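You operate a simulated robot arm through the tools that you are given. There is no shell and no other tool.

Carry out the task below with a simulated two-armed robot. There is one attempt and no reset: what you move stays moved.

Task
Shut the boiler down for the summer.
Fine: main switch off, then the yellow oil valve shut and the draught flap closed by its handle: the flue is hot; season knob to sun, thermostat to 40.

Only the result counts: the job must be done as asked and must still hold three seconds after the hand-in. Knocking over, shifting, dropping, spilling or breaking anything else fails it.

Robot
Two 7-joint arms with fingered hands on one trunk that stands fixed in place. Base frame: the origin is at the foot of the trunk, x ahead of it, y to its left, z up; the work surface is at about z = 0.72. Readings come in m, degrees, newtons and seconds.
The left shoulder is at [0.2, 0.135, 1.12], the right one opposite. With the tool pointing down near the work surface each hand reaches from about 0.1 to 0.92 m from the base axis, measured 20 degrees to its own side. Payload 4 kg a hand.
The TCP of each hand is the grasp point between the finger pads, 0.025 m short of the fingertips. In the tool frame z runs along the fingers and y along their closing line. The gripper opens to 0.088 m. The gripper's body begins 0.029 m behind the TCP. The gripper is a hand of 4 fingers: y runs from the thumb to the fingers, the wrist lies at [-0.013, -0.106, -0.174] in the tool frame, and closing takes about 1.5 s.
Orientation is that of the tool frame in the base frame, as [roll, pitch, yaw] about the fixed x, y, z axes, in that order (R = Rz(yaw) Ry(pitch) Rx(roll)). With the fingers straight down and the wrist toward the robot, the tool's x, y and z point along [0, 1, 0], [1, 0, 0] and [0, 0, -1] of the base frame.

Tools
- The arms move only by the tool drive_tool. It takes "left_rows", "right_rows" or both (then of equal length, played together; a hand with none holds still); each is a list that holds one entry, the list of rows, each a list of 6 numbers: the shift along the tool's x, y, z in units of 20 mm (1.0 is 20 mm), then the turn, a rotation vector about the tool's x, y, z in units of 4 degrees (1.0 is 4 degrees). In form: [[[tx, ty, tz, ax, ay, az], ...]]. A call has 1 to 20 rows; each row shifts and turns the commanded pose from where the row before left it, along the tool's axes as they then stand. "left_fingers" and "right_fingers" are, for a hand that has rows, the gripper command, from -1 (shut) to 1 (fully open), values between in proportion, set as the call begins (left out, the last holds). A call with a number of a shift or a turn outside -1 to 1 is refused whole. Each row takes 0.2 s and may step no farther than 0.05 m and 8.6 degrees from the row before; otherwise, or with a gripper value out of range, the whole call is refused. A pose out of reach is approached as far as the arm can. The call stops where the force on the tool passes 50 N (or 10 N more than at its start, if that is more) or the arm is blocked; 0.2 s more then pass. The fingers move at their own pace (about 0.153 m/s each) and stop on an object; they squeeze with about 23 N. The grip force told is the motor's: it shows also when the fingers shut on nothing. Time passes only in rows, and 0.2 s behind the last, so rows that do not move let the fingers close. It gives the time, the measured TCP pose, the force on the tool (base axes), the opening and the grip force at its end, in the units of the frame above (readings bear some noise), with the torque about the TCP (base axes, N m) and any sound that the robot's microphone picked up, and new pictures: "show" is both (left out), scene, wrist or none (wrist: the cameras of the hands that moved).
- Cameras (640 x 400 px; columns grow to the right, rows downward): "scene" is now at [0.1501, 0.0025, 1.7257]; the picture's right is [0.03, -1.00, 0.00], its down [-0.74, -0.02, -0.67] and it looks along [0.67, 0.02, -0.74] (base axes); focal length 324 px, centre (320, 200). "left" rides on the left gripper at [-0.064, -0.083, -0.098] in its tool frame; the picture's right is [-0.62, -0.37, 0.69], its down [0.71, -0.63, 0.30] and it looks along [0.32, 0.68, 0.65] (tool axes); focal length 265 px, centre (320, 200). "right" rides on the right gripper at [0.064, -0.083, -0.098] in its tool frame; the picture's right is [-0.62, 0.37, -0.69], its down [-0.71, -0.63, 0.30] and it looks along [-0.32, 0.68, 0.65] (tool axes); focal length 265 px, centre (320, 200). There is no depth. A picture from a camera that has moved, and an enlarged one, comes with that camera's place and axes in the base frame and with its lens. The place of the scene camera against the robot may be out by one fixed shift of up to 0.018 m in any direction.
- lift_body(by): slides the trunk up (or, below 0, down) by that many m; the arms and the scene camera ride with it, the base frame stays. It gives what a move gives, with no picture.
- set_fingers(index, middle, ring, thumb_bend, thumb_turn, hand): sets how far each is bent, from 0 (flat) to 1 (curled in); at 0.3 the hand is open as for a grip, at 0.7 the pads meet at the TCP. One left out holds its place. A second passes; each finger stops where it meets its share of the squeeze, and holds until it gets a number again. A gripper value or a shape takes the hand back. It gives what a move gives, with no picture; readings hold the bend of each and the force on the fingers (four entries, about 0 where the hand has none), thumb and palm. thumb_turn goes from beside the hand (0) to across from the fingers (1), as for a grip.
- preshape(shape, hand): the hand has 4 fingers and takes this shape, open, in about a second: jaw (thumb against the fingers, like two jaws); tri (thumb and two fingers); tip (a fingertip pinch); poke (one finger out to press); point (the index stretched); flat (the hand flat); cup (the hand cupped); fist (a fist). The gripper value then closes the fingers along that shape, each until it touches; the sizes above hold for jaw. It gives what a move gives, with no picture.
- aim_head(pan, tilt): turns the head with the scene camera to pan (to the left, within 97 degrees either way) and tilt (down, from -29 to 69), counted from straight ahead of the robot. It gives what a move gives, and a new picture of the scene camera.
- close_up(camera, box): a new picture of the part [left, top, right, bottom] of that camera's present view, enlarged. No time passes.
- hand_in(): hands the job in; it is judged then, once.

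Places have to be worked out from the pictures, the camera data and where the tool is seen. Open the grippers and draw the arms clear of the work before you hand the job in, unless the task says otherwise.

The tools are called after "Call:" by a JSON object that holds its "fn" and its "kwargs". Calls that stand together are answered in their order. drive_tool: Moves the arms, as the interface text tells. Its arguments: {"type":"object","properties":{"left_rows":{"type":"array"},"left_fingers":{"type":"number"},"right_rows":{"type":"array"},"right_fingers":{"type":"number"},"show":{"type":"string","enum":["both","scene","wrist","none"]}},"required":[]} The other tools are called the same way: lift_body (by) slides the trunk up or down; preshape (shape, hand) gives the hand a shape; set_fingers (index, middle, ring, thumb_bend, thumb_turn, hand) moves the fingers one by one; aim_head (pan, tilt) turns the head that bears the scene camera; close_up (camera, box) takes an enlarged picture of a part of a camera's view; hand_in () hands the job in.

At the start:

```text
clock: 0.0
left_position: [0.5412, 0.197, 1.4139]
left_tool_rot: [-179.9, 0.0, 90.0]
left_wrist_force: [-0.7, 0.9, 0.1]
left_moment: [0.01, 0.01, -0.02]
left_opening: 0.0874
left_finger_force: 0.1
left_shape: jaw
left_bend: [0.3, 0.3, 0.3, 0.3, 0.98]
left_finger forces: [0.1, 0.0, 0.0, 0.0, 0.0, 0.0]
right_position: [0.4686, -0.1876, 1.4113]
right_tool_rot: [180.0, 0.0, 90.0]
right_wrist_force: [0.5, 0.3, 0.6]
right_moment: [0.01, -0.01, -0.01]
right_opening: 0.0875
right_finger_force: 0.1
right_shape: jaw
right_bend: [0.3, 0.3, 0.3, 0.3, 0.98]
right_finger forces: [0.1, 0.1, 0.0, 0.1, 0.0, 0.0]
trunk travel left (down, up): [-0.725, 0.045]
head pan, tilt: [1.5, 47.6]
```

scene: 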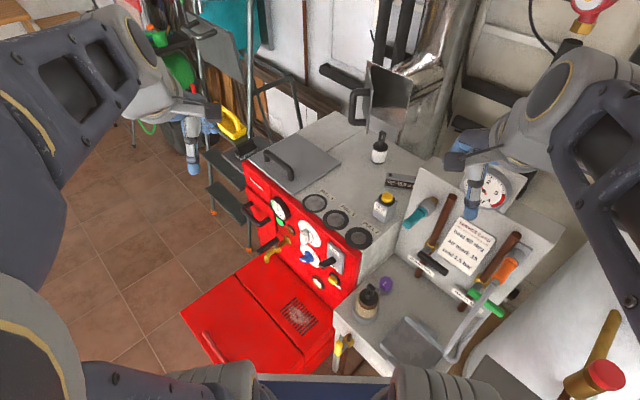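
right: 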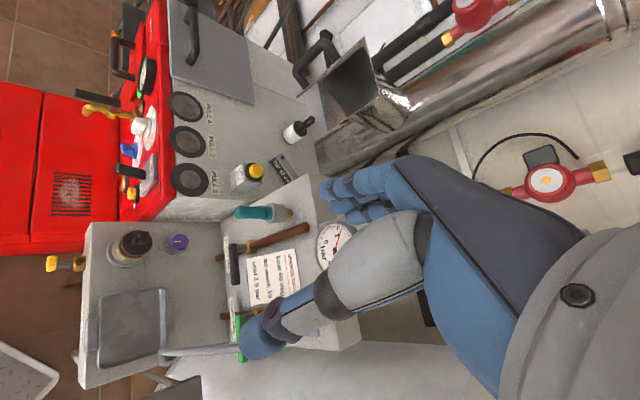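
left: 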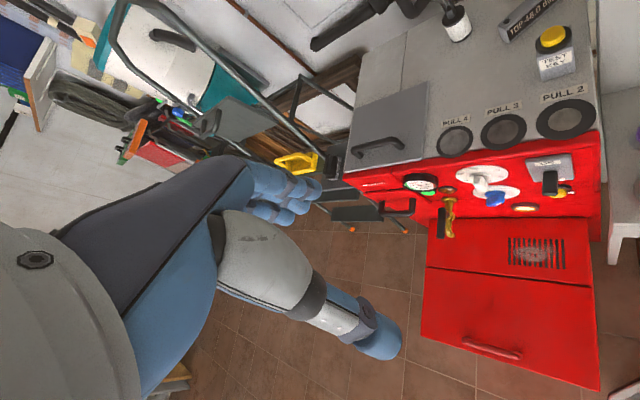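

I start by looking closely at the boiler's panel and surroundings from the present cameras.

Call:
{"fn": "close_up", "kwargs": {"camera": "scene", "box": [220, 150, 400, 320]}}

Call:
{"fn": "close_up", "kwargs": {"camera": "left", "box": [340, 60, 620, 280]}}

Call:
{"fn": "close_up", "kwargs": {"camera": "scene", "box": [320, 0, 500, 170]}}

Call:
{"fn": "close_up", "kwargs": {"camera": "scene", "box": [360, 140, 560, 300]}}

```text
2.35 times, centred on (310, 235) of scene
camera zoom: at [0.1501, 0.0025, 1.7257], right [0.03, -1.0, 0.0], down [-0.74, -0.02, -0.67], along [0.67, 0.02, -0.74], focal length 762 px, centre (344, 118)
```

zoom: 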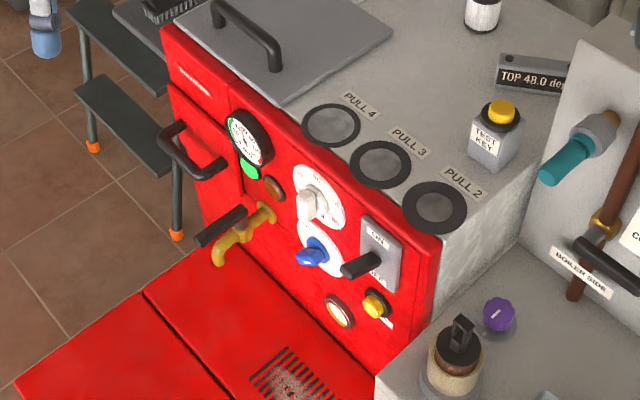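

```text
1.82 times, centred on (480, 170) of left
camera zoom: at [0.4589, 0.1338, 1.5109], right [-0.37, -0.62, -0.69], down [-0.63, 0.71, -0.3], along [0.68, 0.32, -0.65], focal length 483 px, centre (29, 254)
```

zoom: 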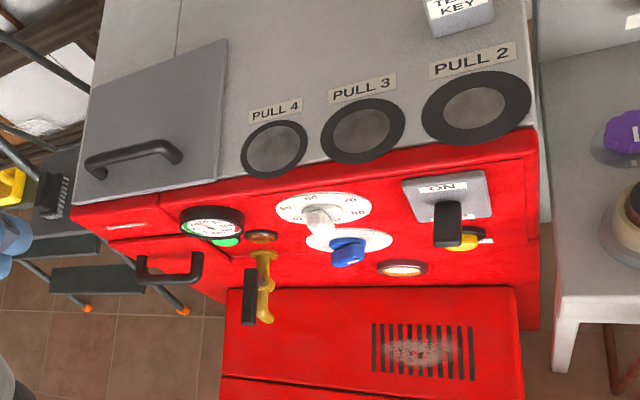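

```text
2.35 times, centred on (410, 85) of scene
camera zoom: at [0.1501, 0.0025, 1.7257], right [0.03, -1.0, 0.0], down [-0.74, -0.02, -0.67], along [0.67, 0.02, -0.74], focal length 762 px, centre (108, 471)
```

zoom: 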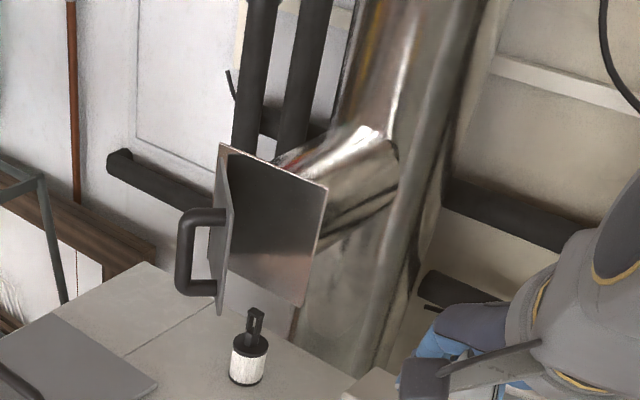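

```text
2.50 times, centred on (460, 220) of scene
camera zoom: at [0.1501, 0.0025, 1.7257], right [0.03, -1.0, 0.0], down [-0.74, -0.02, -0.67], along [0.67, 0.02, -0.74], focal length 810 px, centre (-30, 150)
```

zoom: 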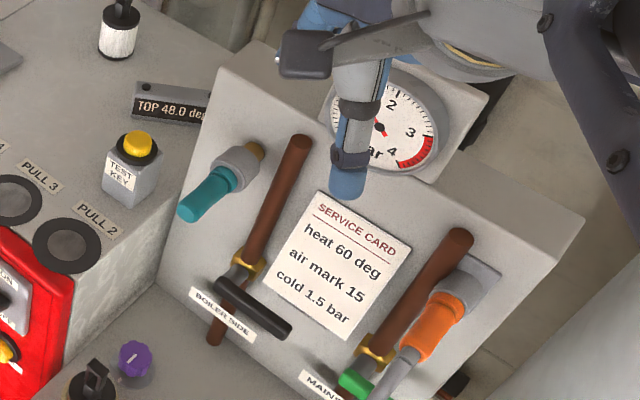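

The boiler front faces left-towards me at about 45°, its top at z≈0.94. I zoom further on each control to read them.

Call:
{"fn": "close_up", "kwargs": {"camera": "scene", "box": [320, 240, 350, 260]}}

Call:
{"fn": "close_up", "kwargs": {"camera": "scene", "box": [285, 210, 365, 295]}}

Call:
{"fn": "close_up", "kwargs": {"camera": "scene", "box": [240, 180, 310, 270]}}

Call:
{"fn": "close_up", "kwargs": {"camera": "left", "box": [430, 140, 590, 240]}}

Call:
{"fn": "close_up", "kwargs": {"camera": "scene", "box": [325, 325, 365, 380]}}

Call:
{"fn": "close_up", "kwargs": {"camera": "right", "box": [240, 20, 400, 150]}}

Call:
{"fn": "close_up", "kwargs": {"camera": "right", "box": [70, 40, 230, 220]}}

```text
16.00 times, centred on (335, 250) of scene
camera zoom: at [0.1501, 0.0025, 1.7257], right [0.03, -1.0, 0.0], down [-0.74, -0.02, -0.67], along [0.67, 0.02, -0.74], focal length 5181 px, centre (80, -600)
```

zoom: 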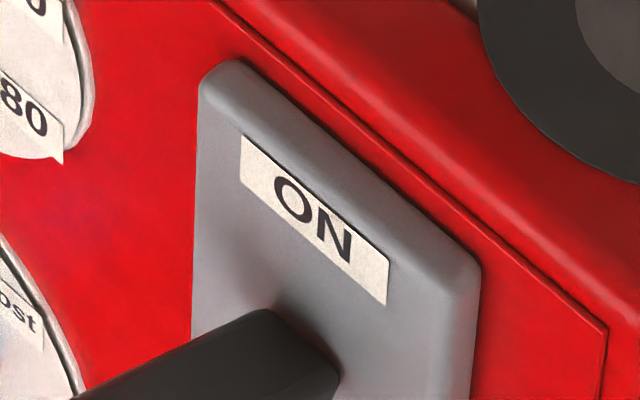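

```text
4.71 times, centred on (325, 252) of scene
camera zoom: at [0.1501, 0.0025, 1.7257], right [0.03, -1.0, 0.0], down [-0.74, -0.02, -0.67], along [0.67, 0.02, -0.74], focal length 1524 px, centre (296, -47)
```

zoom: 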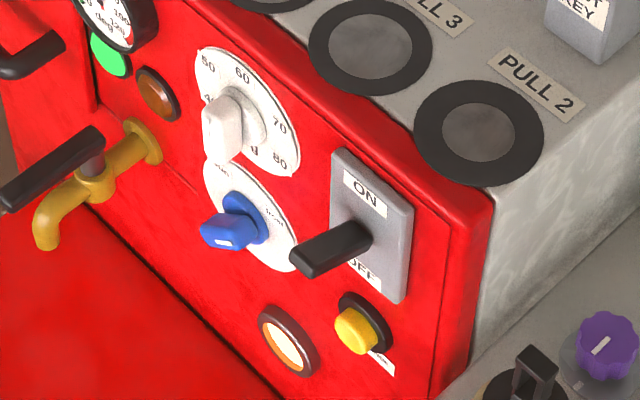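

```text
4.44 times, centred on (275, 225) of scene
camera zoom: at [0.1501, 0.0025, 1.7257], right [0.03, -1.0, 0.0], down [-0.74, -0.02, -0.67], along [0.67, 0.02, -0.74], focal length 1439 px, centre (520, 89)
```

zoom: 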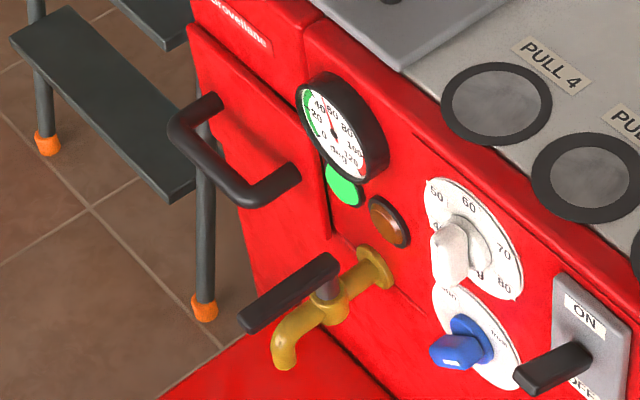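

```text
4.00 times, centred on (510, 190) of left
camera zoom: at [0.4589, 0.1338, 1.5109], right [-0.37, -0.62, -0.69], down [-0.63, 0.71, -0.3], along [0.68, 0.32, -0.65], focal length 1062 px, centre (-440, 240)
```

zoom: 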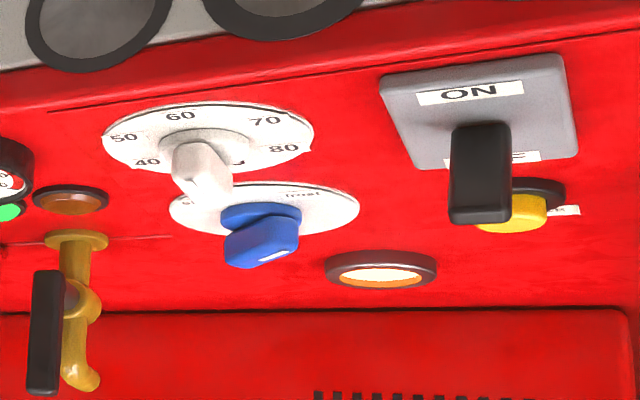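

```text
7.27 times, centred on (345, 352) of scene
camera zoom: at [0.1501, 0.0025, 1.7257], right [0.03, -1.0, 0.0], down [-0.74, -0.02, -0.67], along [0.67, 0.02, -0.74], focal length 2355 px, centre (138, -909)
```

zoom: 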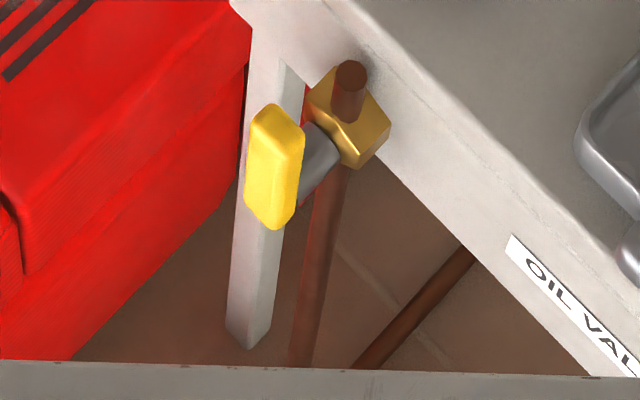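

```text
3.08 times, centred on (320, 85) of right
camera zoom: at [0.384, -0.1237, 1.5097], right [0.37, -0.62, 0.69], down [-0.63, -0.71, -0.3], along [0.68, -0.32, -0.65], focal length 817 px, centre (320, 554)
```

zoom: 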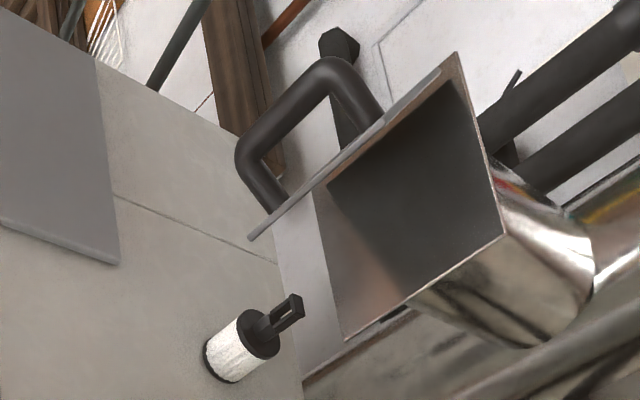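

```text
2.22 times, centred on (150, 130) of right
camera zoom: at [0.384, -0.1237, 1.5097], right [0.37, -0.62, 0.69], down [-0.63, -0.71, -0.3], along [0.68, -0.32, -0.65], focal length 590 px, centre (698, 356)
```

zoom: 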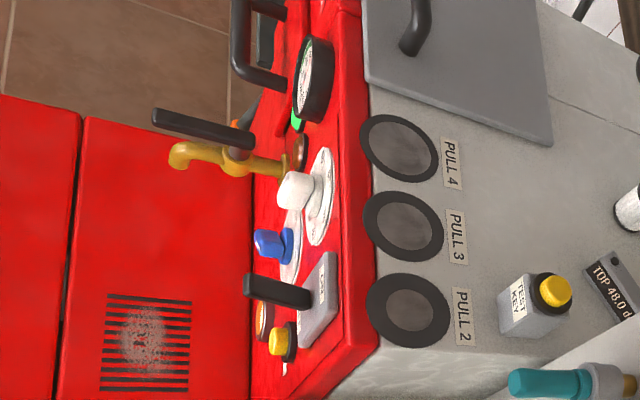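

The yellow-handled oil valve hangs at the shelf front edge; the brass tap is a drain. I zoom in on the dials, the switch label, the flap, and the oil valve label.

Call:
{"fn": "close_up", "kwargs": {"camera": "scene", "box": [298, 215, 325, 265]}}

Call:
{"fn": "close_up", "kwargs": {"camera": "left", "box": [470, 160, 530, 210]}}

Call:
{"fn": "close_up", "kwargs": {"camera": "scene", "box": [335, 340, 400, 390]}}

Call:
{"fn": "close_up", "kwargs": {"camera": "scene", "box": [340, 50, 425, 140]}}

Call:
{"fn": "close_up", "kwargs": {"camera": "left", "box": [400, 0, 600, 60]}}

Call:
{"fn": "aim_head", "kwargs": {"pan": -10, "tilt": 66}}

```text
8.00 times, centred on (312, 240) of scene
camera zoom: at [0.1501, 0.0025, 1.7257], right [0.03, -1.0, 0.0], down [-0.74, -0.02, -0.67], along [0.67, 0.02, -0.74], focal length 2590 px, centre (388, -120)
```

zoom: 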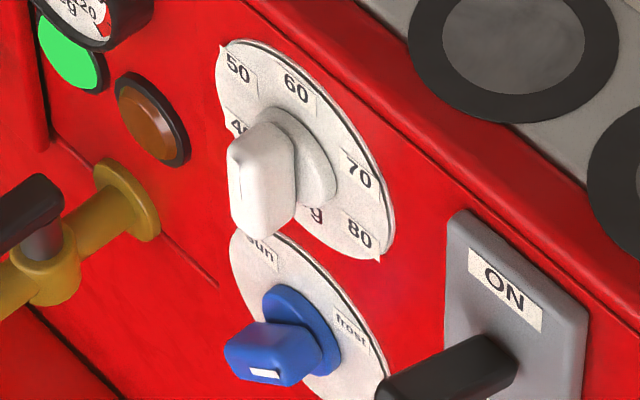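

```text
8.00 times, centred on (500, 185) of left
camera zoom: at [0.4589, 0.1338, 1.5109], right [-0.37, -0.62, -0.69], down [-0.63, 0.71, -0.3], along [0.68, 0.32, -0.65], focal length 2123 px, centre (-1120, 320)
```

zoom: 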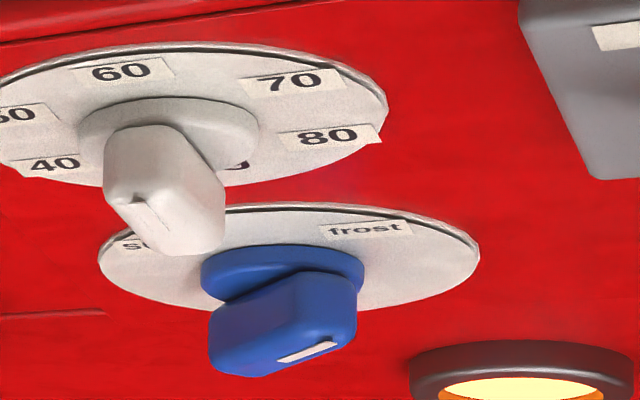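

```text
8.00 times, centred on (368, 365) of scene
camera zoom: at [0.1501, 0.0025, 1.7257], right [0.03, -1.0, 0.0], down [-0.74, -0.02, -0.67], along [0.67, 0.02, -0.74], focal length 2590 px, centre (-60, -1120)
```

zoom: 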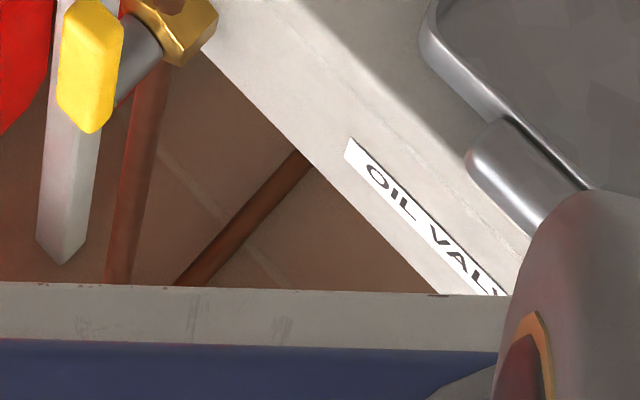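

```text
4.44 times, centred on (382, 95) of scene
camera zoom: at [0.1501, 0.0025, 1.7257], right [0.03, -1.0, 0.0], down [-0.74, -0.02, -0.67], along [0.67, 0.02, -0.74], focal length 1439 px, centre (42, 667)
```

zoom: 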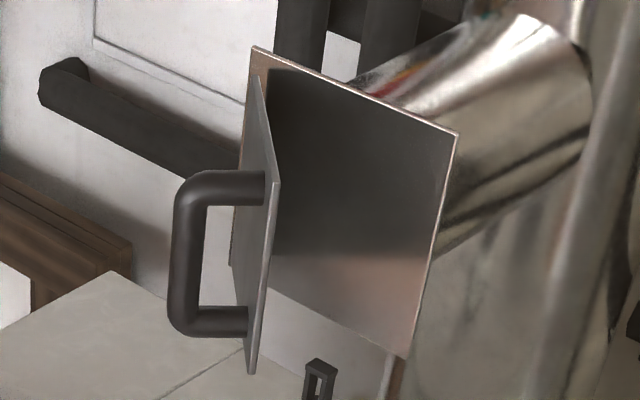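

```text
3.20 times, centred on (500, 30) of left
camera zoom: at [0.4589, 0.1338, 1.5109], right [-0.37, -0.62, -0.69], down [-0.63, 0.71, -0.3], along [0.68, 0.32, -0.65], focal length 849 px, centre (-256, 744)
```

zoom: 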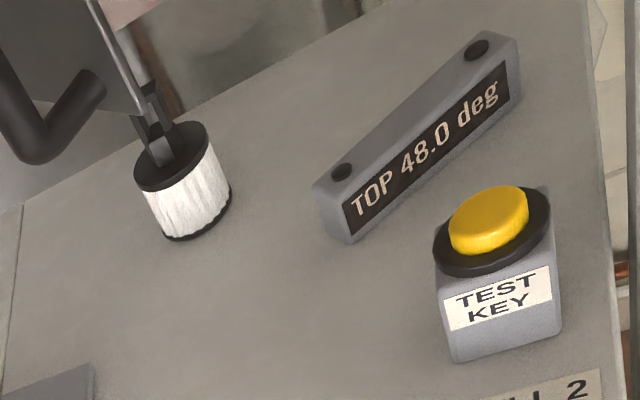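

```text
clock: 0.8
left_position: [0.5426, 0.1974, 1.4133]
left_tool_rot: [-180.0, 0.0, 90.0]
left_wrist_force: [-0.8, -1.2, -0.1]
left_moment: [-0.05, 0.03, 0.01]
left_opening: 0.0877
left_finger_force: 0.1
left_shape: jaw
left_bend: [0.3, 0.3, 0.3, 0.3, 0.98]
left_finger forces: [0.0, 0.0, 0.0, 0.0, 0.1, 0.0]
right_position: [0.4688, -0.187, 1.4117]
right_tool_rot: [-179.9, -0.1, 90.0]
right_wrist_force: [0.3, -0.2, -0.1]
right_moment: [0.01, 0.02, 0.01]
right_opening: 0.0878
right_finger_force: 0.1
right_shape: jaw
right_bend: [0.3, 0.3, 0.3, 0.3, 0.98]
right_finger forces: [0.0, 0.1, 0.0, 0.0, 0.0, 0.0]
trunk travel left (down, up): [-0.725, 0.045]
head pan, tilt: [-10.0, 66.0]
camera scene: at [0.1295, -0.0099, 1.7032], right [-0.17, -0.98, 0.0], down [-0.9, 0.16, -0.41], along [0.4, -0.07, -0.91], focal length 324 px, centre (320, 200)
```

scene: 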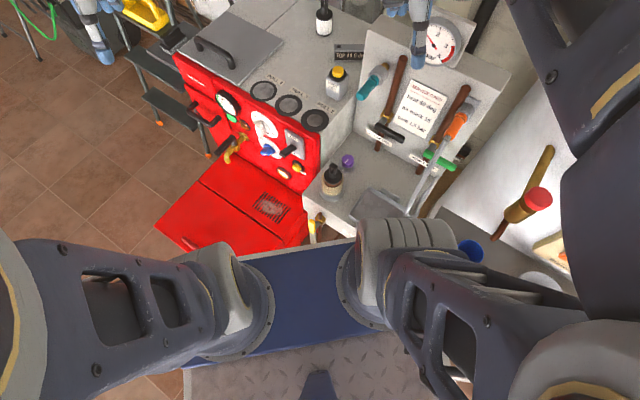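

I check the arms' surroundings before any trunk motion: look right-down and left-down.

Call:
{"fn": "aim_head", "kwargs": {"pan": -60, "tilt": 50}}

Call:
{"fn": "aim_head", "kwargs": {"pan": 60, "tilt": 50}}

Call:
{"fn": "aim_head", "kwargs": {"pan": -5, "tilt": 30}}

```text
clock: 2.0
left_position: [0.5425, 0.1966, 1.4131]
left_tool_rot: [180.0, -0.1, 90.0]
left_wrist_force: [0.3, -0.1, 0.5]
left_moment: [0.03, -0.02, -0.04]
left_opening: 0.0875
left_finger_force: 0.0
left_shape: jaw
left_bend: [0.3, 0.3, 0.3, 0.3, 0.98]
left_finger forces: [0.0, 0.1, 0.0, 0.1, 0.0, 0.1]
right_position: [0.4682, -0.1865, 1.411]
right_tool_rot: [179.9, 0.1, 90.0]
right_wrist_force: [0.4, -0.2, 0.1]
right_moment: [0.01, -0.02, 0.01]
right_opening: 0.0876
right_finger_force: 0.2
right_shape: jaw
right_bend: [0.3, 0.3, 0.3, 0.3, 0.98]
right_finger forces: [0.0, 0.1, 0.0, 0.1, 0.1, 0.0]
trunk travel left (down, up): [-0.725, 0.045]
head pan, tilt: [-60.0, 50.0]
camera scene: at [0.1095, -0.0662, 1.7223], right [-0.87, -0.5, 0.0], down [-0.38, 0.66, -0.64], along [0.32, -0.56, -0.77], focal length 324 px, centre (320, 200)
```

scene: 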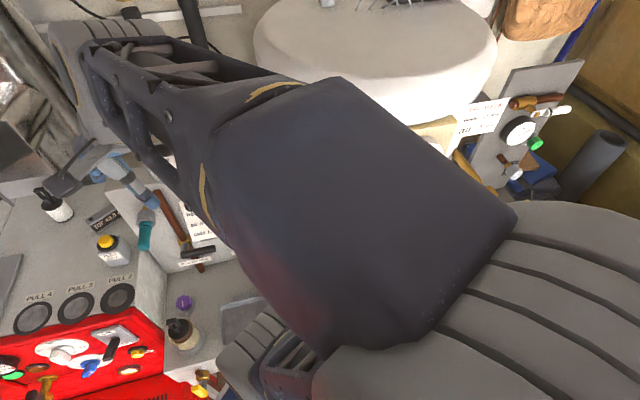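

```text
clock: 4.0
left_position: [0.5428, 0.1968, 1.4131]
left_tool_rot: [-179.9, 0.0, 90.0]
left_wrist_force: [0.6, 0.5, 0.0]
left_moment: [0.02, 0.02, 0.07]
left_opening: 0.0873
left_finger_force: 0.0
left_shape: jaw
left_bend: [0.3, 0.3, 0.3, 0.3, 0.98]
left_finger forces: [0.0, 0.0, 0.0, 0.0, 0.0, 0.0]
right_position: [0.4683, -0.188, 1.4108]
right_tool_rot: [180.0, 0.0, 90.0]
right_wrist_force: [0.1, -0.3, 0.9]
right_moment: [0.0, -0.01, 0.0]
right_opening: 0.0875
right_finger_force: 0.0
right_shape: jaw
right_bend: [0.3, 0.3, 0.3, 0.3, 0.98]
right_finger forces: [0.1, 0.0, 0.0, 0.1, 0.0, 0.0]
trunk travel left (down, up): [-0.725, 0.045]
head pan, tilt: [60.0, 50.0]
camera scene: at [0.1094, 0.0671, 1.7224], right [0.87, -0.5, 0.0], down [-0.38, -0.66, -0.64], along [0.32, 0.56, -0.77], focal length 324 px, centre (320, 200)
```

scene: 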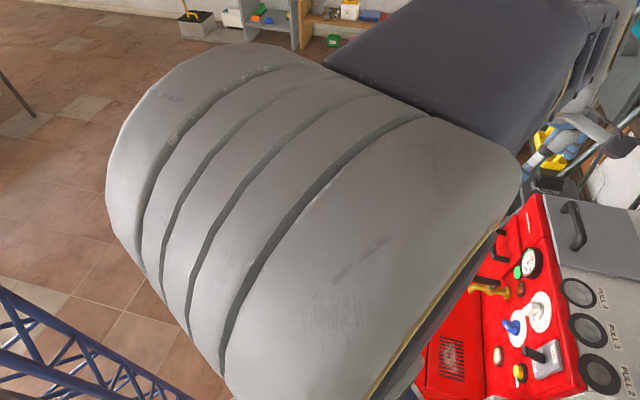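

```text
clock: 5.3
left_position: [0.5424, 0.1976, 1.4126]
left_tool_rot: [179.9, 0.0, 90.0]
left_wrist_force: [0.3, -0.7, -0.6]
left_moment: [0.02, 0.02, 0.01]
left_opening: 0.0876
left_finger_force: 0.0
left_shape: jaw
left_bend: [0.3, 0.3, 0.3, 0.3, 0.98]
left_finger forces: [0.1, 0.0, 0.0, 0.1, 0.0, 0.0]
right_position: [0.4675, -0.1875, 1.41]
right_tool_rot: [180.0, 0.0, 90.0]
right_wrist_force: [0.1, 0.5, 0.1]
right_moment: [0.0, -0.02, -0.01]
right_opening: 0.0875
right_finger_force: 0.1
right_shape: jaw
right_bend: [0.3, 0.3, 0.3, 0.3, 0.98]
right_finger forces: [0.1, 0.1, 0.1, 0.0, 0.1, 0.1]
trunk travel left (down, up): [-0.725, 0.045]
head pan, tilt: [-5.0, 30.0]
camera scene: at [0.161, -0.0074, 1.7519], right [-0.09, -1.0, 0.0], down [-0.5, 0.04, -0.87], along [0.86, -0.07, -0.5], focal length 324 px, centre (320, 200)
```

scene: 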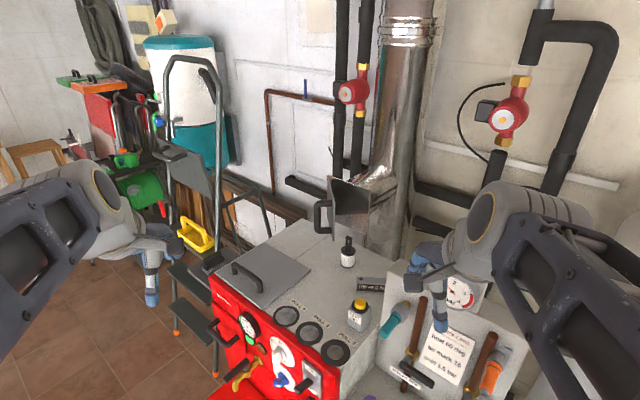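

Elbows are high, so lowering is safe. Zoom on the flap from this aim; then lower the trunk 0.3 m for a second viewpoint.

Call:
{"fn": "close_up", "kwargs": {"camera": "scene", "box": [305, 165, 405, 240]}}

Call:
{"fn": "lift_body", "kwargs": {"by": -0.3}}

Call:
{"fn": "aim_head", "kwargs": {"pan": -5, "tilt": 30}}

```text
5.33 times, centred on (355, 202) of scene
camera zoom: at [0.161, -0.0074, 1.7519], right [-0.09, -1.0, 0.0], down [-0.5, 0.04, -0.87], along [0.86, -0.07, -0.5], focal length 1727 px, centre (133, 187)
```

zoom: 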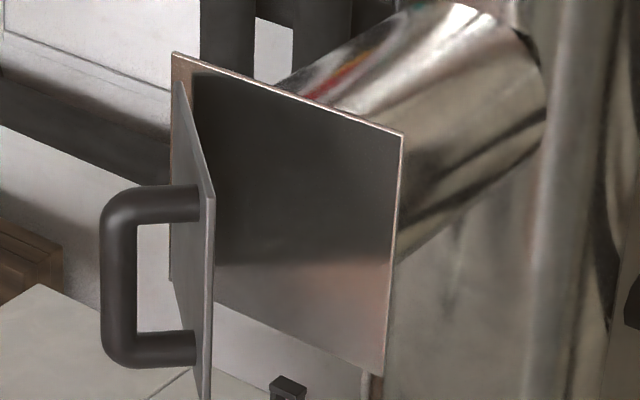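

```text
clock: 8.3
left_position: [0.5426, 0.1986, 1.1114]
left_tool_rot: [179.9, 0.0, 90.0]
left_wrist_force: [-0.2, -0.2, -0.2]
left_moment: [0.0, 0.02, 0.0]
left_opening: 0.0876
left_finger_force: 0.0
left_shape: jaw
left_bend: [0.3, 0.3, 0.3, 0.3, 0.98]
left_finger forces: [0.0, 0.0, 0.0, 0.0, 0.0, 0.0]
right_position: [0.4677, -0.1863, 1.1117]
right_tool_rot: [-180.0, 0.0, 90.0]
right_wrist_force: [-0.5, -0.5, 0.0]
right_moment: [-0.02, -0.01, 0.01]
right_opening: 0.0876
right_finger_force: 0.0
right_shape: jaw
right_bend: [0.3, 0.3, 0.3, 0.3, 0.98]
right_finger forces: [0.0, 0.0, 0.0, 0.0, 0.0, 0.0]
trunk travel left (down, up): [-0.425, 0.345]
head pan, tilt: [-5.0, 30.0]
```

```text
clock: 8.9
left_position: [0.543, 0.1985, 1.1133]
left_tool_rot: [-179.9, 0.0, 89.9]
left_wrist_force: [0.2, 0.6, -0.1]
left_moment: [0.01, -0.02, -0.02]
left_opening: 0.0877
left_finger_force: 0.1
left_shape: jaw
left_bend: [0.3, 0.3, 0.3, 0.3, 0.98]
left_finger forces: [0.1, 0.0, 0.0, 0.0, 0.0, 0.0]
right_position: [0.4673, -0.1871, 1.111]
right_tool_rot: [-179.9, 0.0, 90.1]
right_wrist_force: [0.3, -0.3, -0.6]
right_moment: [0.01, -0.01, -0.01]
right_opening: 0.0876
right_finger_force: 0.1
right_shape: jaw
right_bend: [0.3, 0.3, 0.3, 0.3, 0.98]
right_finger forces: [0.0, 0.0, 0.1, 0.1, 0.1, 0.1]
trunk travel left (down, up): [-0.425, 0.345]
head pan, tilt: [-5.0, 30.0]
camera scene: at [0.161, -0.0075, 1.4519], right [-0.09, -1.0, 0.0], down [-0.5, 0.04, -0.87], along [0.86, -0.08, -0.5], focal length 324 px, centre (320, 200)
```

scene: 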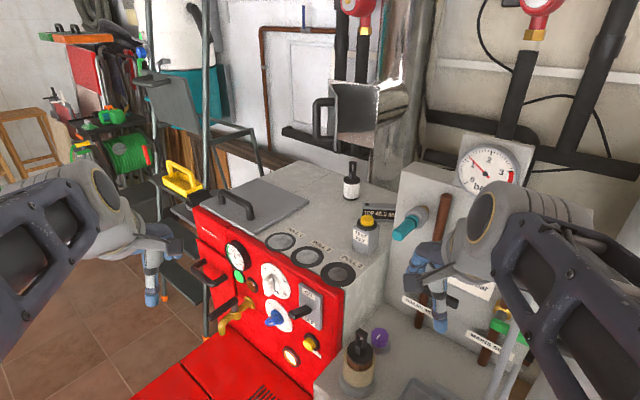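

Zoom from the lowered view onto the flap, the panel controls, and the shelf.

Call:
{"fn": "close_up", "kwargs": {"camera": "scene", "box": [300, 65, 420, 165]}}

Call:
{"fn": "close_up", "kwargs": {"camera": "scene", "box": [255, 250, 345, 370]}}

Call:
{"fn": "close_up", "kwargs": {"camera": "scene", "box": [190, 225, 320, 345]}}

```text
4.00 times, centred on (360, 115) of scene
camera zoom: at [0.161, -0.0075, 1.4519], right [-0.09, -1.0, 0.0], down [-0.5, 0.04, -0.87], along [0.86, -0.08, -0.5], focal length 1295 px, centre (160, 540)
```

zoom: 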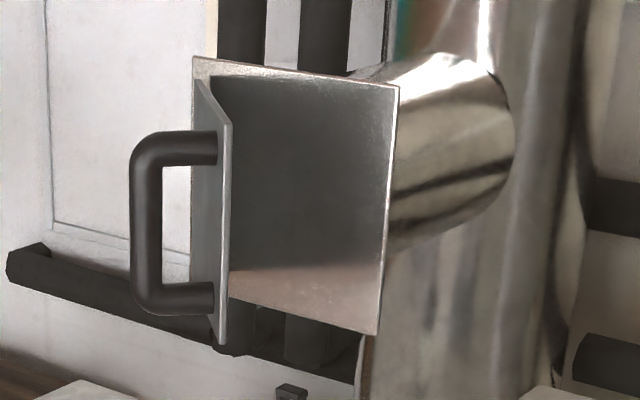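

```text
3.33 times, centred on (300, 310) of scene
camera zoom: at [0.161, -0.0075, 1.4519], right [-0.09, -1.0, 0.0], down [-0.5, 0.04, -0.87], along [0.86, -0.08, -0.5], focal length 1079 px, centre (387, -167)
```

zoom: 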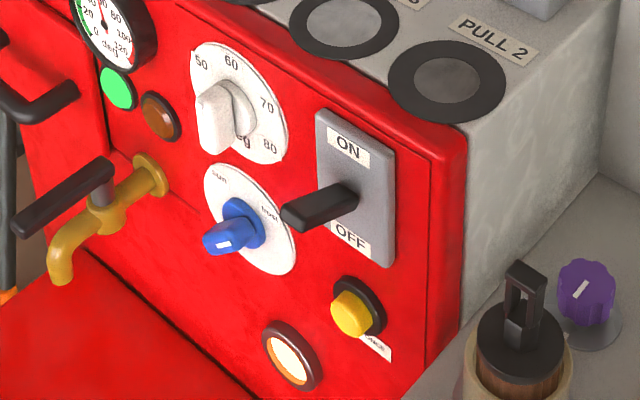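

```text
3.33 times, centred on (255, 285) of scene
camera zoom: at [0.161, -0.0075, 1.4519], right [-0.09, -1.0, 0.0], down [-0.5, 0.04, -0.87], along [0.86, -0.08, -0.5], focal length 1079 px, centre (537, -83)
```

zoom: 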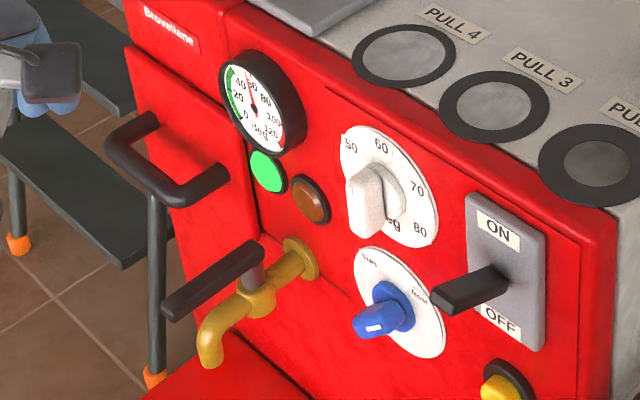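

From two heights I place the flap hinge near (1.125,-0.117), its handle bar near (1.005,-0.073, 1.15–1.25), and the switch lever tip near (0.68,0.01,0.85). Zoom hard on the dials to read their pointers.

Call:
{"fn": "close_up", "kwargs": {"camera": "scene", "box": [255, 255, 295, 295]}}

Call:
{"fn": "close_up", "kwargs": {"camera": "scene", "box": [258, 295, 298, 335]}}

Call:
{"fn": "close_up", "kwargs": {"camera": "scene", "box": [280, 280, 330, 330]}}

Call:
{"fn": "aim_head", "kwargs": {"pan": -5, "tilt": 62}}

```text
10.00 times, centred on (275, 275) of scene
camera zoom: at [0.161, -0.0075, 1.4519], right [-0.09, -1.0, 0.0], down [-0.5, 0.04, -0.87], along [0.86, -0.08, -0.5], focal length 3238 px, centre (770, -550)
```

zoom: 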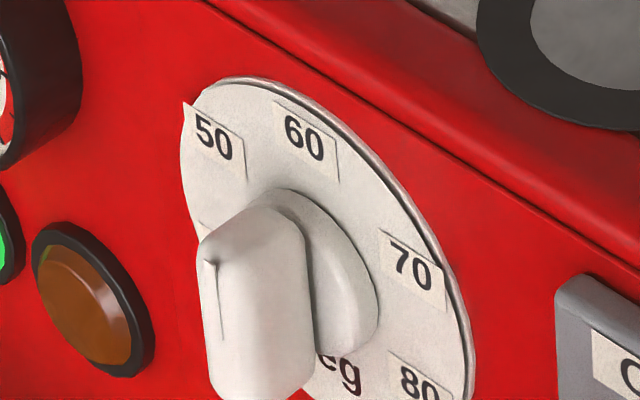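

```text
10.00 times, centred on (278, 315) of scene
camera zoom: at [0.161, -0.0075, 1.4519], right [-0.09, -1.0, 0.0], down [-0.5, 0.04, -0.87], along [0.86, -0.08, -0.5], focal length 3238 px, centre (740, -950)
```

zoom: 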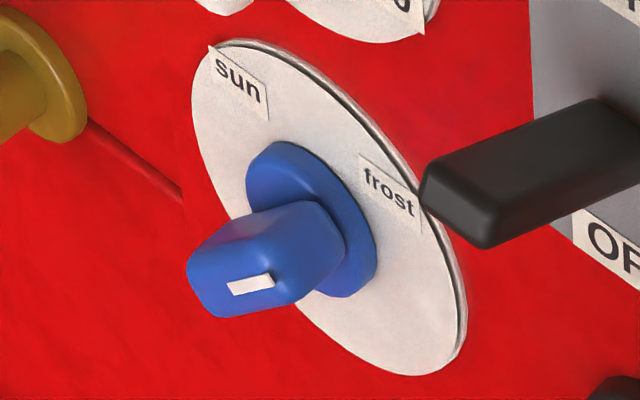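

```text
8.00 times, centred on (305, 305) of scene
camera zoom: at [0.161, -0.0075, 1.4519], right [-0.09, -1.0, 0.0], down [-0.5, 0.04, -0.87], along [0.86, -0.08, -0.5], focal length 2590 px, centre (440, -640)
```

zoom: 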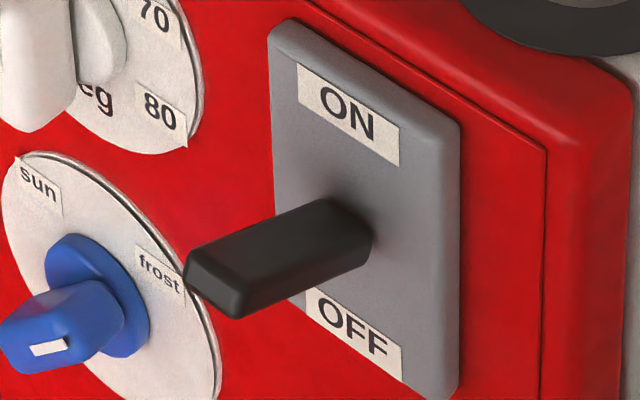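

```text
clock: 9.9
left_position: [0.5442, 0.1977, 1.1127]
left_tool_rot: [180.0, 0.0, 90.0]
left_wrist_force: [0.3, 0.5, -0.2]
left_moment: [0.02, 0.02, -0.01]
left_opening: 0.0877
left_finger_force: 0.0
left_shape: jaw
left_bend: [0.3, 0.3, 0.3, 0.3, 0.98]
left_finger forces: [0.1, 0.0, 0.1, 0.0, 0.1, 0.0]
right_position: [0.4689, -0.1891, 1.111]
right_tool_rot: [-180.0, 0.2, 90.1]
right_wrist_force: [-0.5, 1.0, -0.2]
right_moment: [0.0, -0.02, -0.03]
right_opening: 0.0878
right_finger_force: 0.1
right_shape: jaw
right_bend: [0.3, 0.3, 0.3, 0.3, 0.98]
right_finger forces: [0.0, 0.0, 0.0, 0.1, 0.1, 0.1]
trunk travel left (down, up): [-0.425, 0.345]
head pan, tilt: [-5.0, 62.0]
camera scene: at [0.135, -0.0052, 1.4076], right [-0.09, -1.0, 0.0], down [-0.88, 0.08, -0.47], along [0.47, -0.04, -0.88], focal length 324 px, centre (320, 200)
```

scene: 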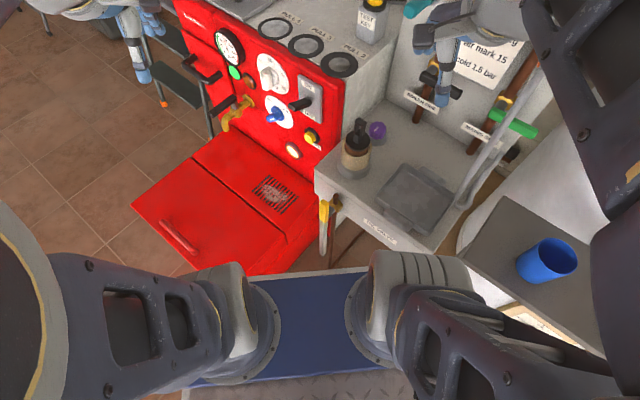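

Thermostat points at 60 (needs 120° counter-clockwise to 40), season knob points at frost (needs ~90° counter-clockwise to sun). Now I zoom on the oil valve from this lower viewpoint.

Call:
{"fn": "close_up", "kwargs": {"camera": "scene", "box": [300, 180, 360, 270]}}

Call:
{"fn": "close_up", "kwargs": {"camera": "scene", "box": [310, 170, 450, 270]}}

Call:
{"fn": "preshape", "kwargs": {"shape": "poke", "hand": "left"}}

Call:
{"fn": "close_up", "kwargs": {"camera": "left", "box": [0, 0, 640, 400]}}

Call:
{"fn": "aim_head", "kwargs": {"pan": 10, "tilt": 40}}

```text
4.44 times, centred on (330, 225) of scene
camera zoom: at [0.135, -0.0052, 1.4076], right [-0.09, -1.0, 0.0], down [-0.88, 0.08, -0.47], along [0.47, -0.04, -0.88], focal length 1439 px, centre (276, 89)
```

zoom: 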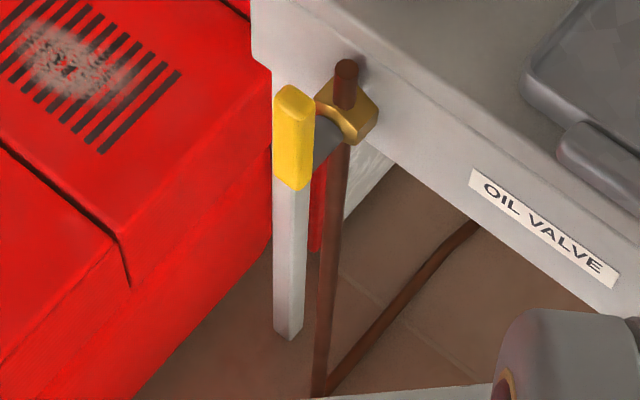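

```text
4.00 times, centred on (380, 220) of scene
camera zoom: at [0.135, -0.0052, 1.4076], right [-0.09, -1.0, 0.0], down [-0.88, 0.08, -0.47], along [0.47, -0.04, -0.88], focal length 1295 px, centre (80, 120)
```

zoom: 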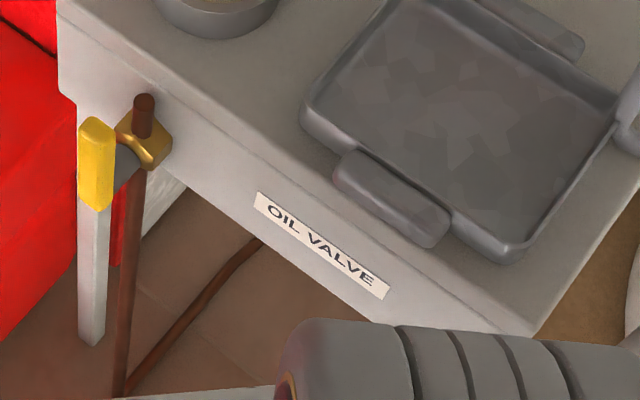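

```text
clock: 10.8
left_position: [0.5424, 0.198, 1.1129]
left_tool_rot: [180.0, 0.0, 90.0]
left_wrist_force: [0.9, 0.0, -0.5]
left_moment: [0.03, -0.01, 0.01]
left_opening: 0.0
left_finger_force: 0.1
left_shape: poke
left_bend: [0.7, 0.7, 0.99, 1.0, 1.0]
left_finger forces: [0.0, 0.0, 0.0, 0.1, 0.0, 0.0]
right_position: [0.4674, -0.1868, 1.1109]
right_tool_rot: [180.0, 0.0, 90.0]
right_wrist_force: [0.3, 0.6, -0.2]
right_moment: [-0.05, 0.02, -0.01]
right_opening: 0.0876
right_finger_force: 0.0
right_shape: jaw
right_bend: [0.3, 0.3, 0.3, 0.3, 0.98]
right_finger forces: [0.0, 0.1, 0.0, 0.0, 0.0, 0.1]
trunk travel left (down, up): [-0.425, 0.345]
head pan, tilt: [-5.0, 62.0]
```

```text
1.00 times, centred on (320, 200) of left (not enlarged: the box is as wide or as high as the picture)
camera zoom: at [0.4589, 0.1338, 1.2109], right [-0.37, -0.62, -0.69], down [-0.63, 0.71, -0.3], along [0.68, 0.32, -0.65], focal length 265 px, centre (320, 200)
```

zoom: 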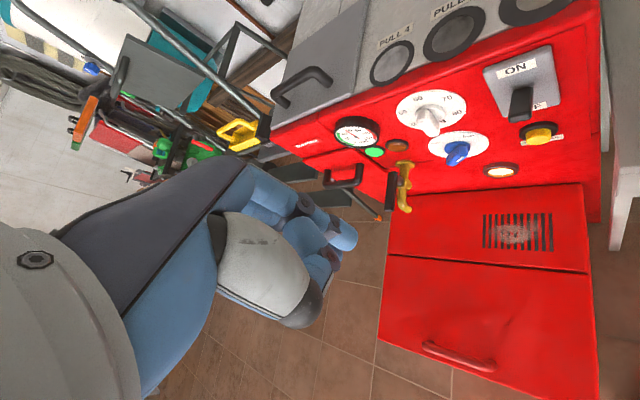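

```text
clock: 11.7
left_position: [0.5418, 0.1974, 1.1131]
left_tool_rot: [-180.0, 0.0, 90.0]
left_wrist_force: [-0.3, -0.6, 0.9]
left_moment: [-0.02, 0.02, 0.03]
left_opening: 0.0002
left_finger_force: 0.1
left_shape: poke
left_bend: [0.7, 0.7, 0.99, 1.0, 1.0]
left_finger forces: [0.1, 0.0, 0.1, 0.0, 0.0, 0.0]
right_position: [0.468, -0.1878, 1.1099]
right_tool_rot: [179.9, 0.0, 89.9]
right_wrist_force: [0.1, 1.8, 0.0]
right_moment: [0.02, -0.01, 0.06]
right_opening: 0.0875
right_finger_force: 0.0
right_shape: jaw
right_bend: [0.3, 0.3, 0.3, 0.3, 0.98]
right_finger forces: [0.0, 0.0, 0.1, 0.0, 0.0, 0.0]
trunk travel left (down, up): [-0.425, 0.345]
head pan, tilt: [10.0, 40.0]
camera scene: at [0.1546, 0.0151, 1.4365], right [0.17, -0.98, 0.0], down [-0.63, -0.11, -0.77], along [0.75, 0.13, -0.64], focal length 324 px, centre (320, 200)
```

scene: 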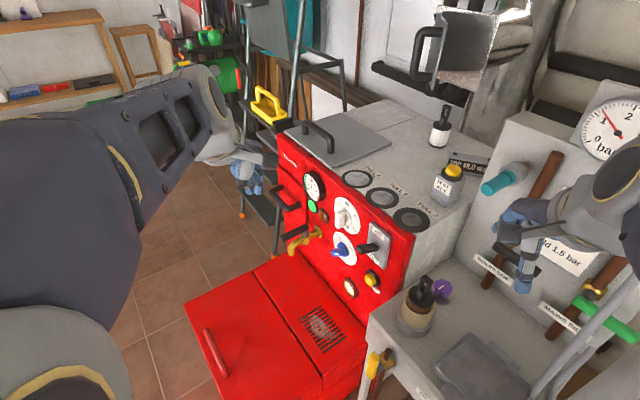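

Let me look at the poke shape in the left wrist view and scene.

Call:
{"fn": "close_up", "kwargs": {"camera": "left", "box": [200, 140, 380, 330]}}

Call:
{"fn": "close_up", "kwargs": {"camera": "scene", "box": [190, 90, 290, 200]}}

Call:
{"fn": "close_up", "kwargs": {"camera": "right", "box": [0, 0, 640, 400]}}

```text
2.11 times, centred on (290, 235) of left
camera zoom: at [0.4589, 0.1338, 1.2109], right [-0.37, -0.62, -0.69], down [-0.63, 0.71, -0.3], along [0.68, 0.32, -0.65], focal length 559 px, centre (383, 126)
```

zoom: 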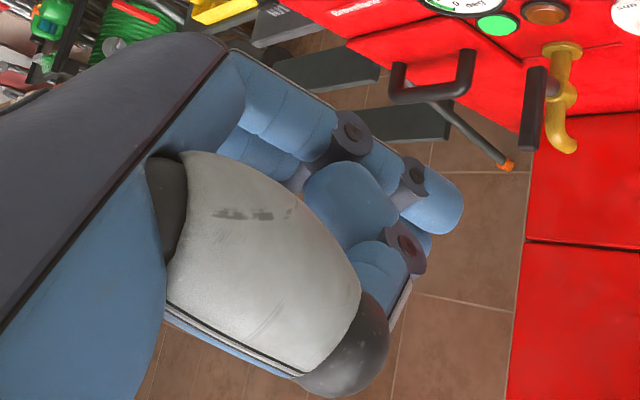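

```text
3.64 times, centred on (240, 145) of scene
camera zoom: at [0.1546, 0.0151, 1.4365], right [0.17, -0.98, 0.0], down [-0.63, -0.11, -0.77], along [0.75, 0.13, -0.64], focal length 1177 px, centre (611, 400)
```

zoom: 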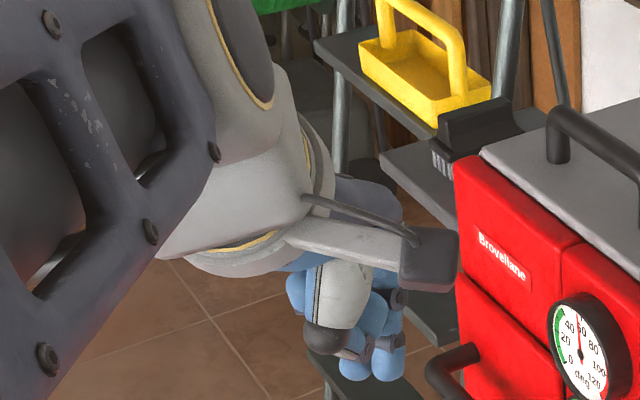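

```text
1.00 times, centred on (320, 200) of right (not enlarged: the box is as wide or as high as the picture)
camera zoom: at [0.384, -0.1237, 1.2097], right [0.37, -0.62, 0.69], down [-0.63, -0.71, -0.3], along [0.68, -0.32, -0.65], focal length 265 px, centre (320, 200)
```

zoom: 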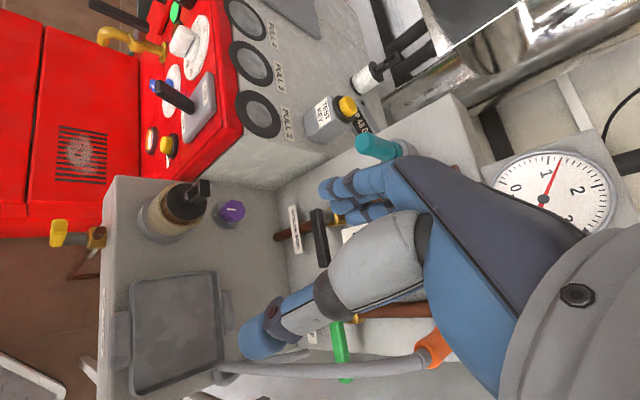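

The poke finger runs through the TCP with its tip about 25 mm ahead. I turn the left hand to face the panel (yaw -45°, then pitch up 45°) in place.

Call:
{"fn": "drive_tool", "kwargs": {"left_rows": [[[0, 0, 0, 0, 0, 1], [0, 0, 0, 0, 0, 1], [0, 0, 0, 0, 0, 1], [0, 0, 0, 0, 0, 1], [0, 0, 0, 0, 0, 1], [0, 0, 0, 0, 0, 1], [0, 0, 0, 0, 0, 1], [0, 0, 0, 0, 0, 1], [0, 0, 0, 0, 0, 1], [0, 0, 0, 0, 0, 1], [0, 0, 0, 0, 0, 1], [0, 0, 0, 0, 0, 0.25]]], "show": "none"}}

Call:
{"fn": "drive_tool", "kwargs": {"left_rows": [[[0, 0, 0, -1, 0, 0], [0, 0, 0, -1, 0, 0], [0, 0, 0, -1, 0, 0], [0, 0, 0, -1, 0, 0], [0, 0, 0, -1, 0, 0], [0, 0, 0, -1, 0, 0], [0, 0, 0, -1, 0, 0], [0, 0, 0, -1, 0, 0], [0, 0, 0, -1, 0, 0], [0, 0, 0, -1, 0, 0], [0, 0, 0, -1, 0, 0], [0, 0, 0, -0.25, 0, 0]]], "show": "both"}}

```text
clock: 14.3
left_position: [0.5425, 0.1969, 1.1135]
left_tool_rot: [179.9, 0.0, 45.0]
left_wrist_force: [0.4, -0.4, 0.4]
left_moment: [0.02, -0.01, 0.0]
left_opening: 0.0
left_finger_force: 0.1
left_shape: poke
left_bend: [0.7, 0.7, 0.99, 1.0, 1.0]
left_finger forces: [0.0, 0.0, 0.0, 0.0, 0.0, 0.0]
right_position: [0.4694, -0.1876, 1.1117]
right_tool_rot: [180.0, 0.0, 90.0]
right_wrist_force: [-0.5, 0.4, -0.5]
right_moment: [0.01, -0.03, -0.01]
right_opening: 0.0877
right_finger_force: 0.1
right_shape: jaw
right_bend: [0.3, 0.3, 0.3, 0.3, 0.98]
right_finger forces: [0.1, 0.1, 0.1, 0.1, 0.1, 0.1]
trunk travel left (down, up): [-0.425, 0.345]
head pan, tilt: [10.0, 40.0]
```

```text
clock: 16.9
left_position: [0.5418, 0.1987, 1.1124]
left_tool_rot: [134.9, 0.0, 45.0]
left_wrist_force: [-0.5, 0.3, -0.6]
left_moment: [0.01, 0.01, 0.01]
left_opening: 0.0
left_finger_force: 0.0
left_shape: poke
left_bend: [0.7, 0.7, 0.99, 1.0, 1.0]
left_finger forces: [0.0, 0.1, 0.0, 0.0, 0.0, 0.1]
right_position: [0.4689, -0.1865, 1.1106]
right_tool_rot: [-179.9, -0.1, 89.9]
right_wrist_force: [-0.5, -0.4, 0.2]
right_moment: [0.01, 0.03, 0.0]
right_opening: 0.0876
right_finger_force: 0.1
right_shape: jaw
right_bend: [0.3, 0.3, 0.3, 0.3, 0.98]
right_finger forces: [0.0, 0.1, 0.1, 0.1, 0.1, 0.0]
trunk travel left (down, up): [-0.425, 0.345]
head pan, tilt: [10.0, 40.0]
camera scene: at [0.1546, 0.0152, 1.4365], right [0.17, -0.98, 0.0], down [-0.63, -0.11, -0.77], along [0.75, 0.13, -0.64], focal length 324 px, centre (320, 200)
camera left: at [0.4054, 0.2438, 1.1229], right [-0.27, -0.6, -0.75], down [0.34, 0.67, -0.66], along [0.9, -0.44, 0.02], focal length 265 px, centre (320, 200)
```

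scene: 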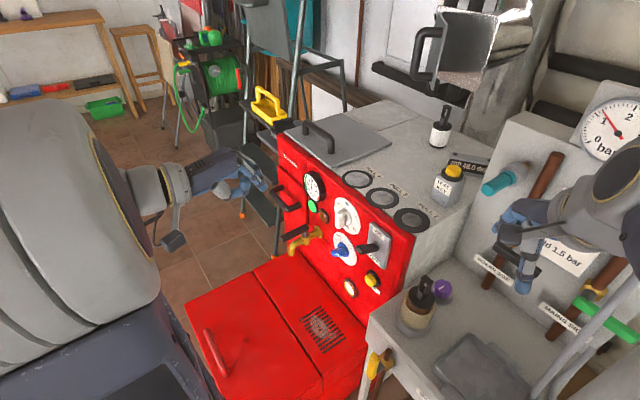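
left: 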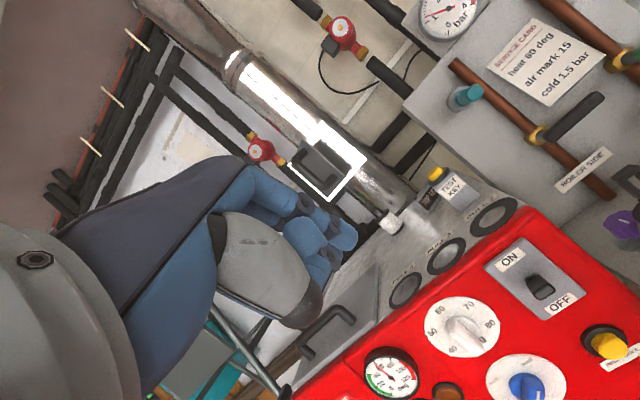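

The left wrist camera now sees the panel nearly frontally. Zoom to fix positions of the switch and dials.

Call:
{"fn": "close_up", "kwargs": {"camera": "left", "box": [400, 220, 640, 400]}}

Call:
{"fn": "close_up", "kwargs": {"camera": "left", "box": [415, 285, 515, 365]}}

Call:
{"fn": "close_up", "kwargs": {"camera": "scene", "box": [320, 190, 420, 290]}}

```text
2.22 times, centred on (520, 310) of left
camera zoom: at [0.4054, 0.2438, 1.1229], right [-0.27, -0.6, -0.75], down [0.34, 0.67, -0.66], along [0.9, -0.44, 0.02], focal length 590 px, centre (-124, -44)
```

zoom: 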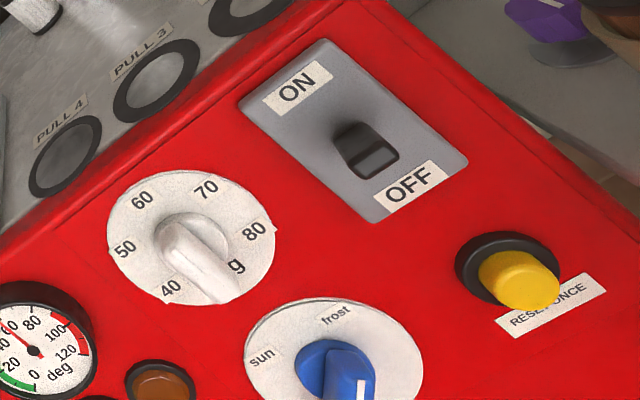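

```text
5.00 times, centred on (465, 325) of left
camera zoom: at [0.4054, 0.2438, 1.1229], right [-0.27, -0.6, -0.75], down [0.34, 0.67, -0.66], along [0.9, -0.44, 0.02], focal length 1327 px, centre (-405, -425)
```

zoom: 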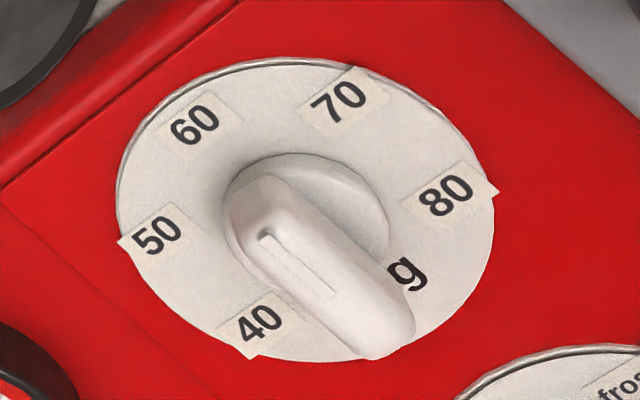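

```text
4.00 times, centred on (370, 240) of scene
camera zoom: at [0.1546, 0.0152, 1.4365], right [0.17, -0.98, 0.0], down [-0.63, -0.11, -0.77], along [0.75, 0.13, -0.64], focal length 1295 px, centre (120, 40)
```

zoom: 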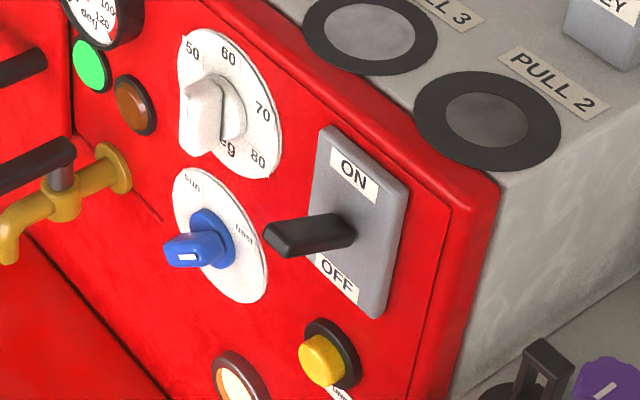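

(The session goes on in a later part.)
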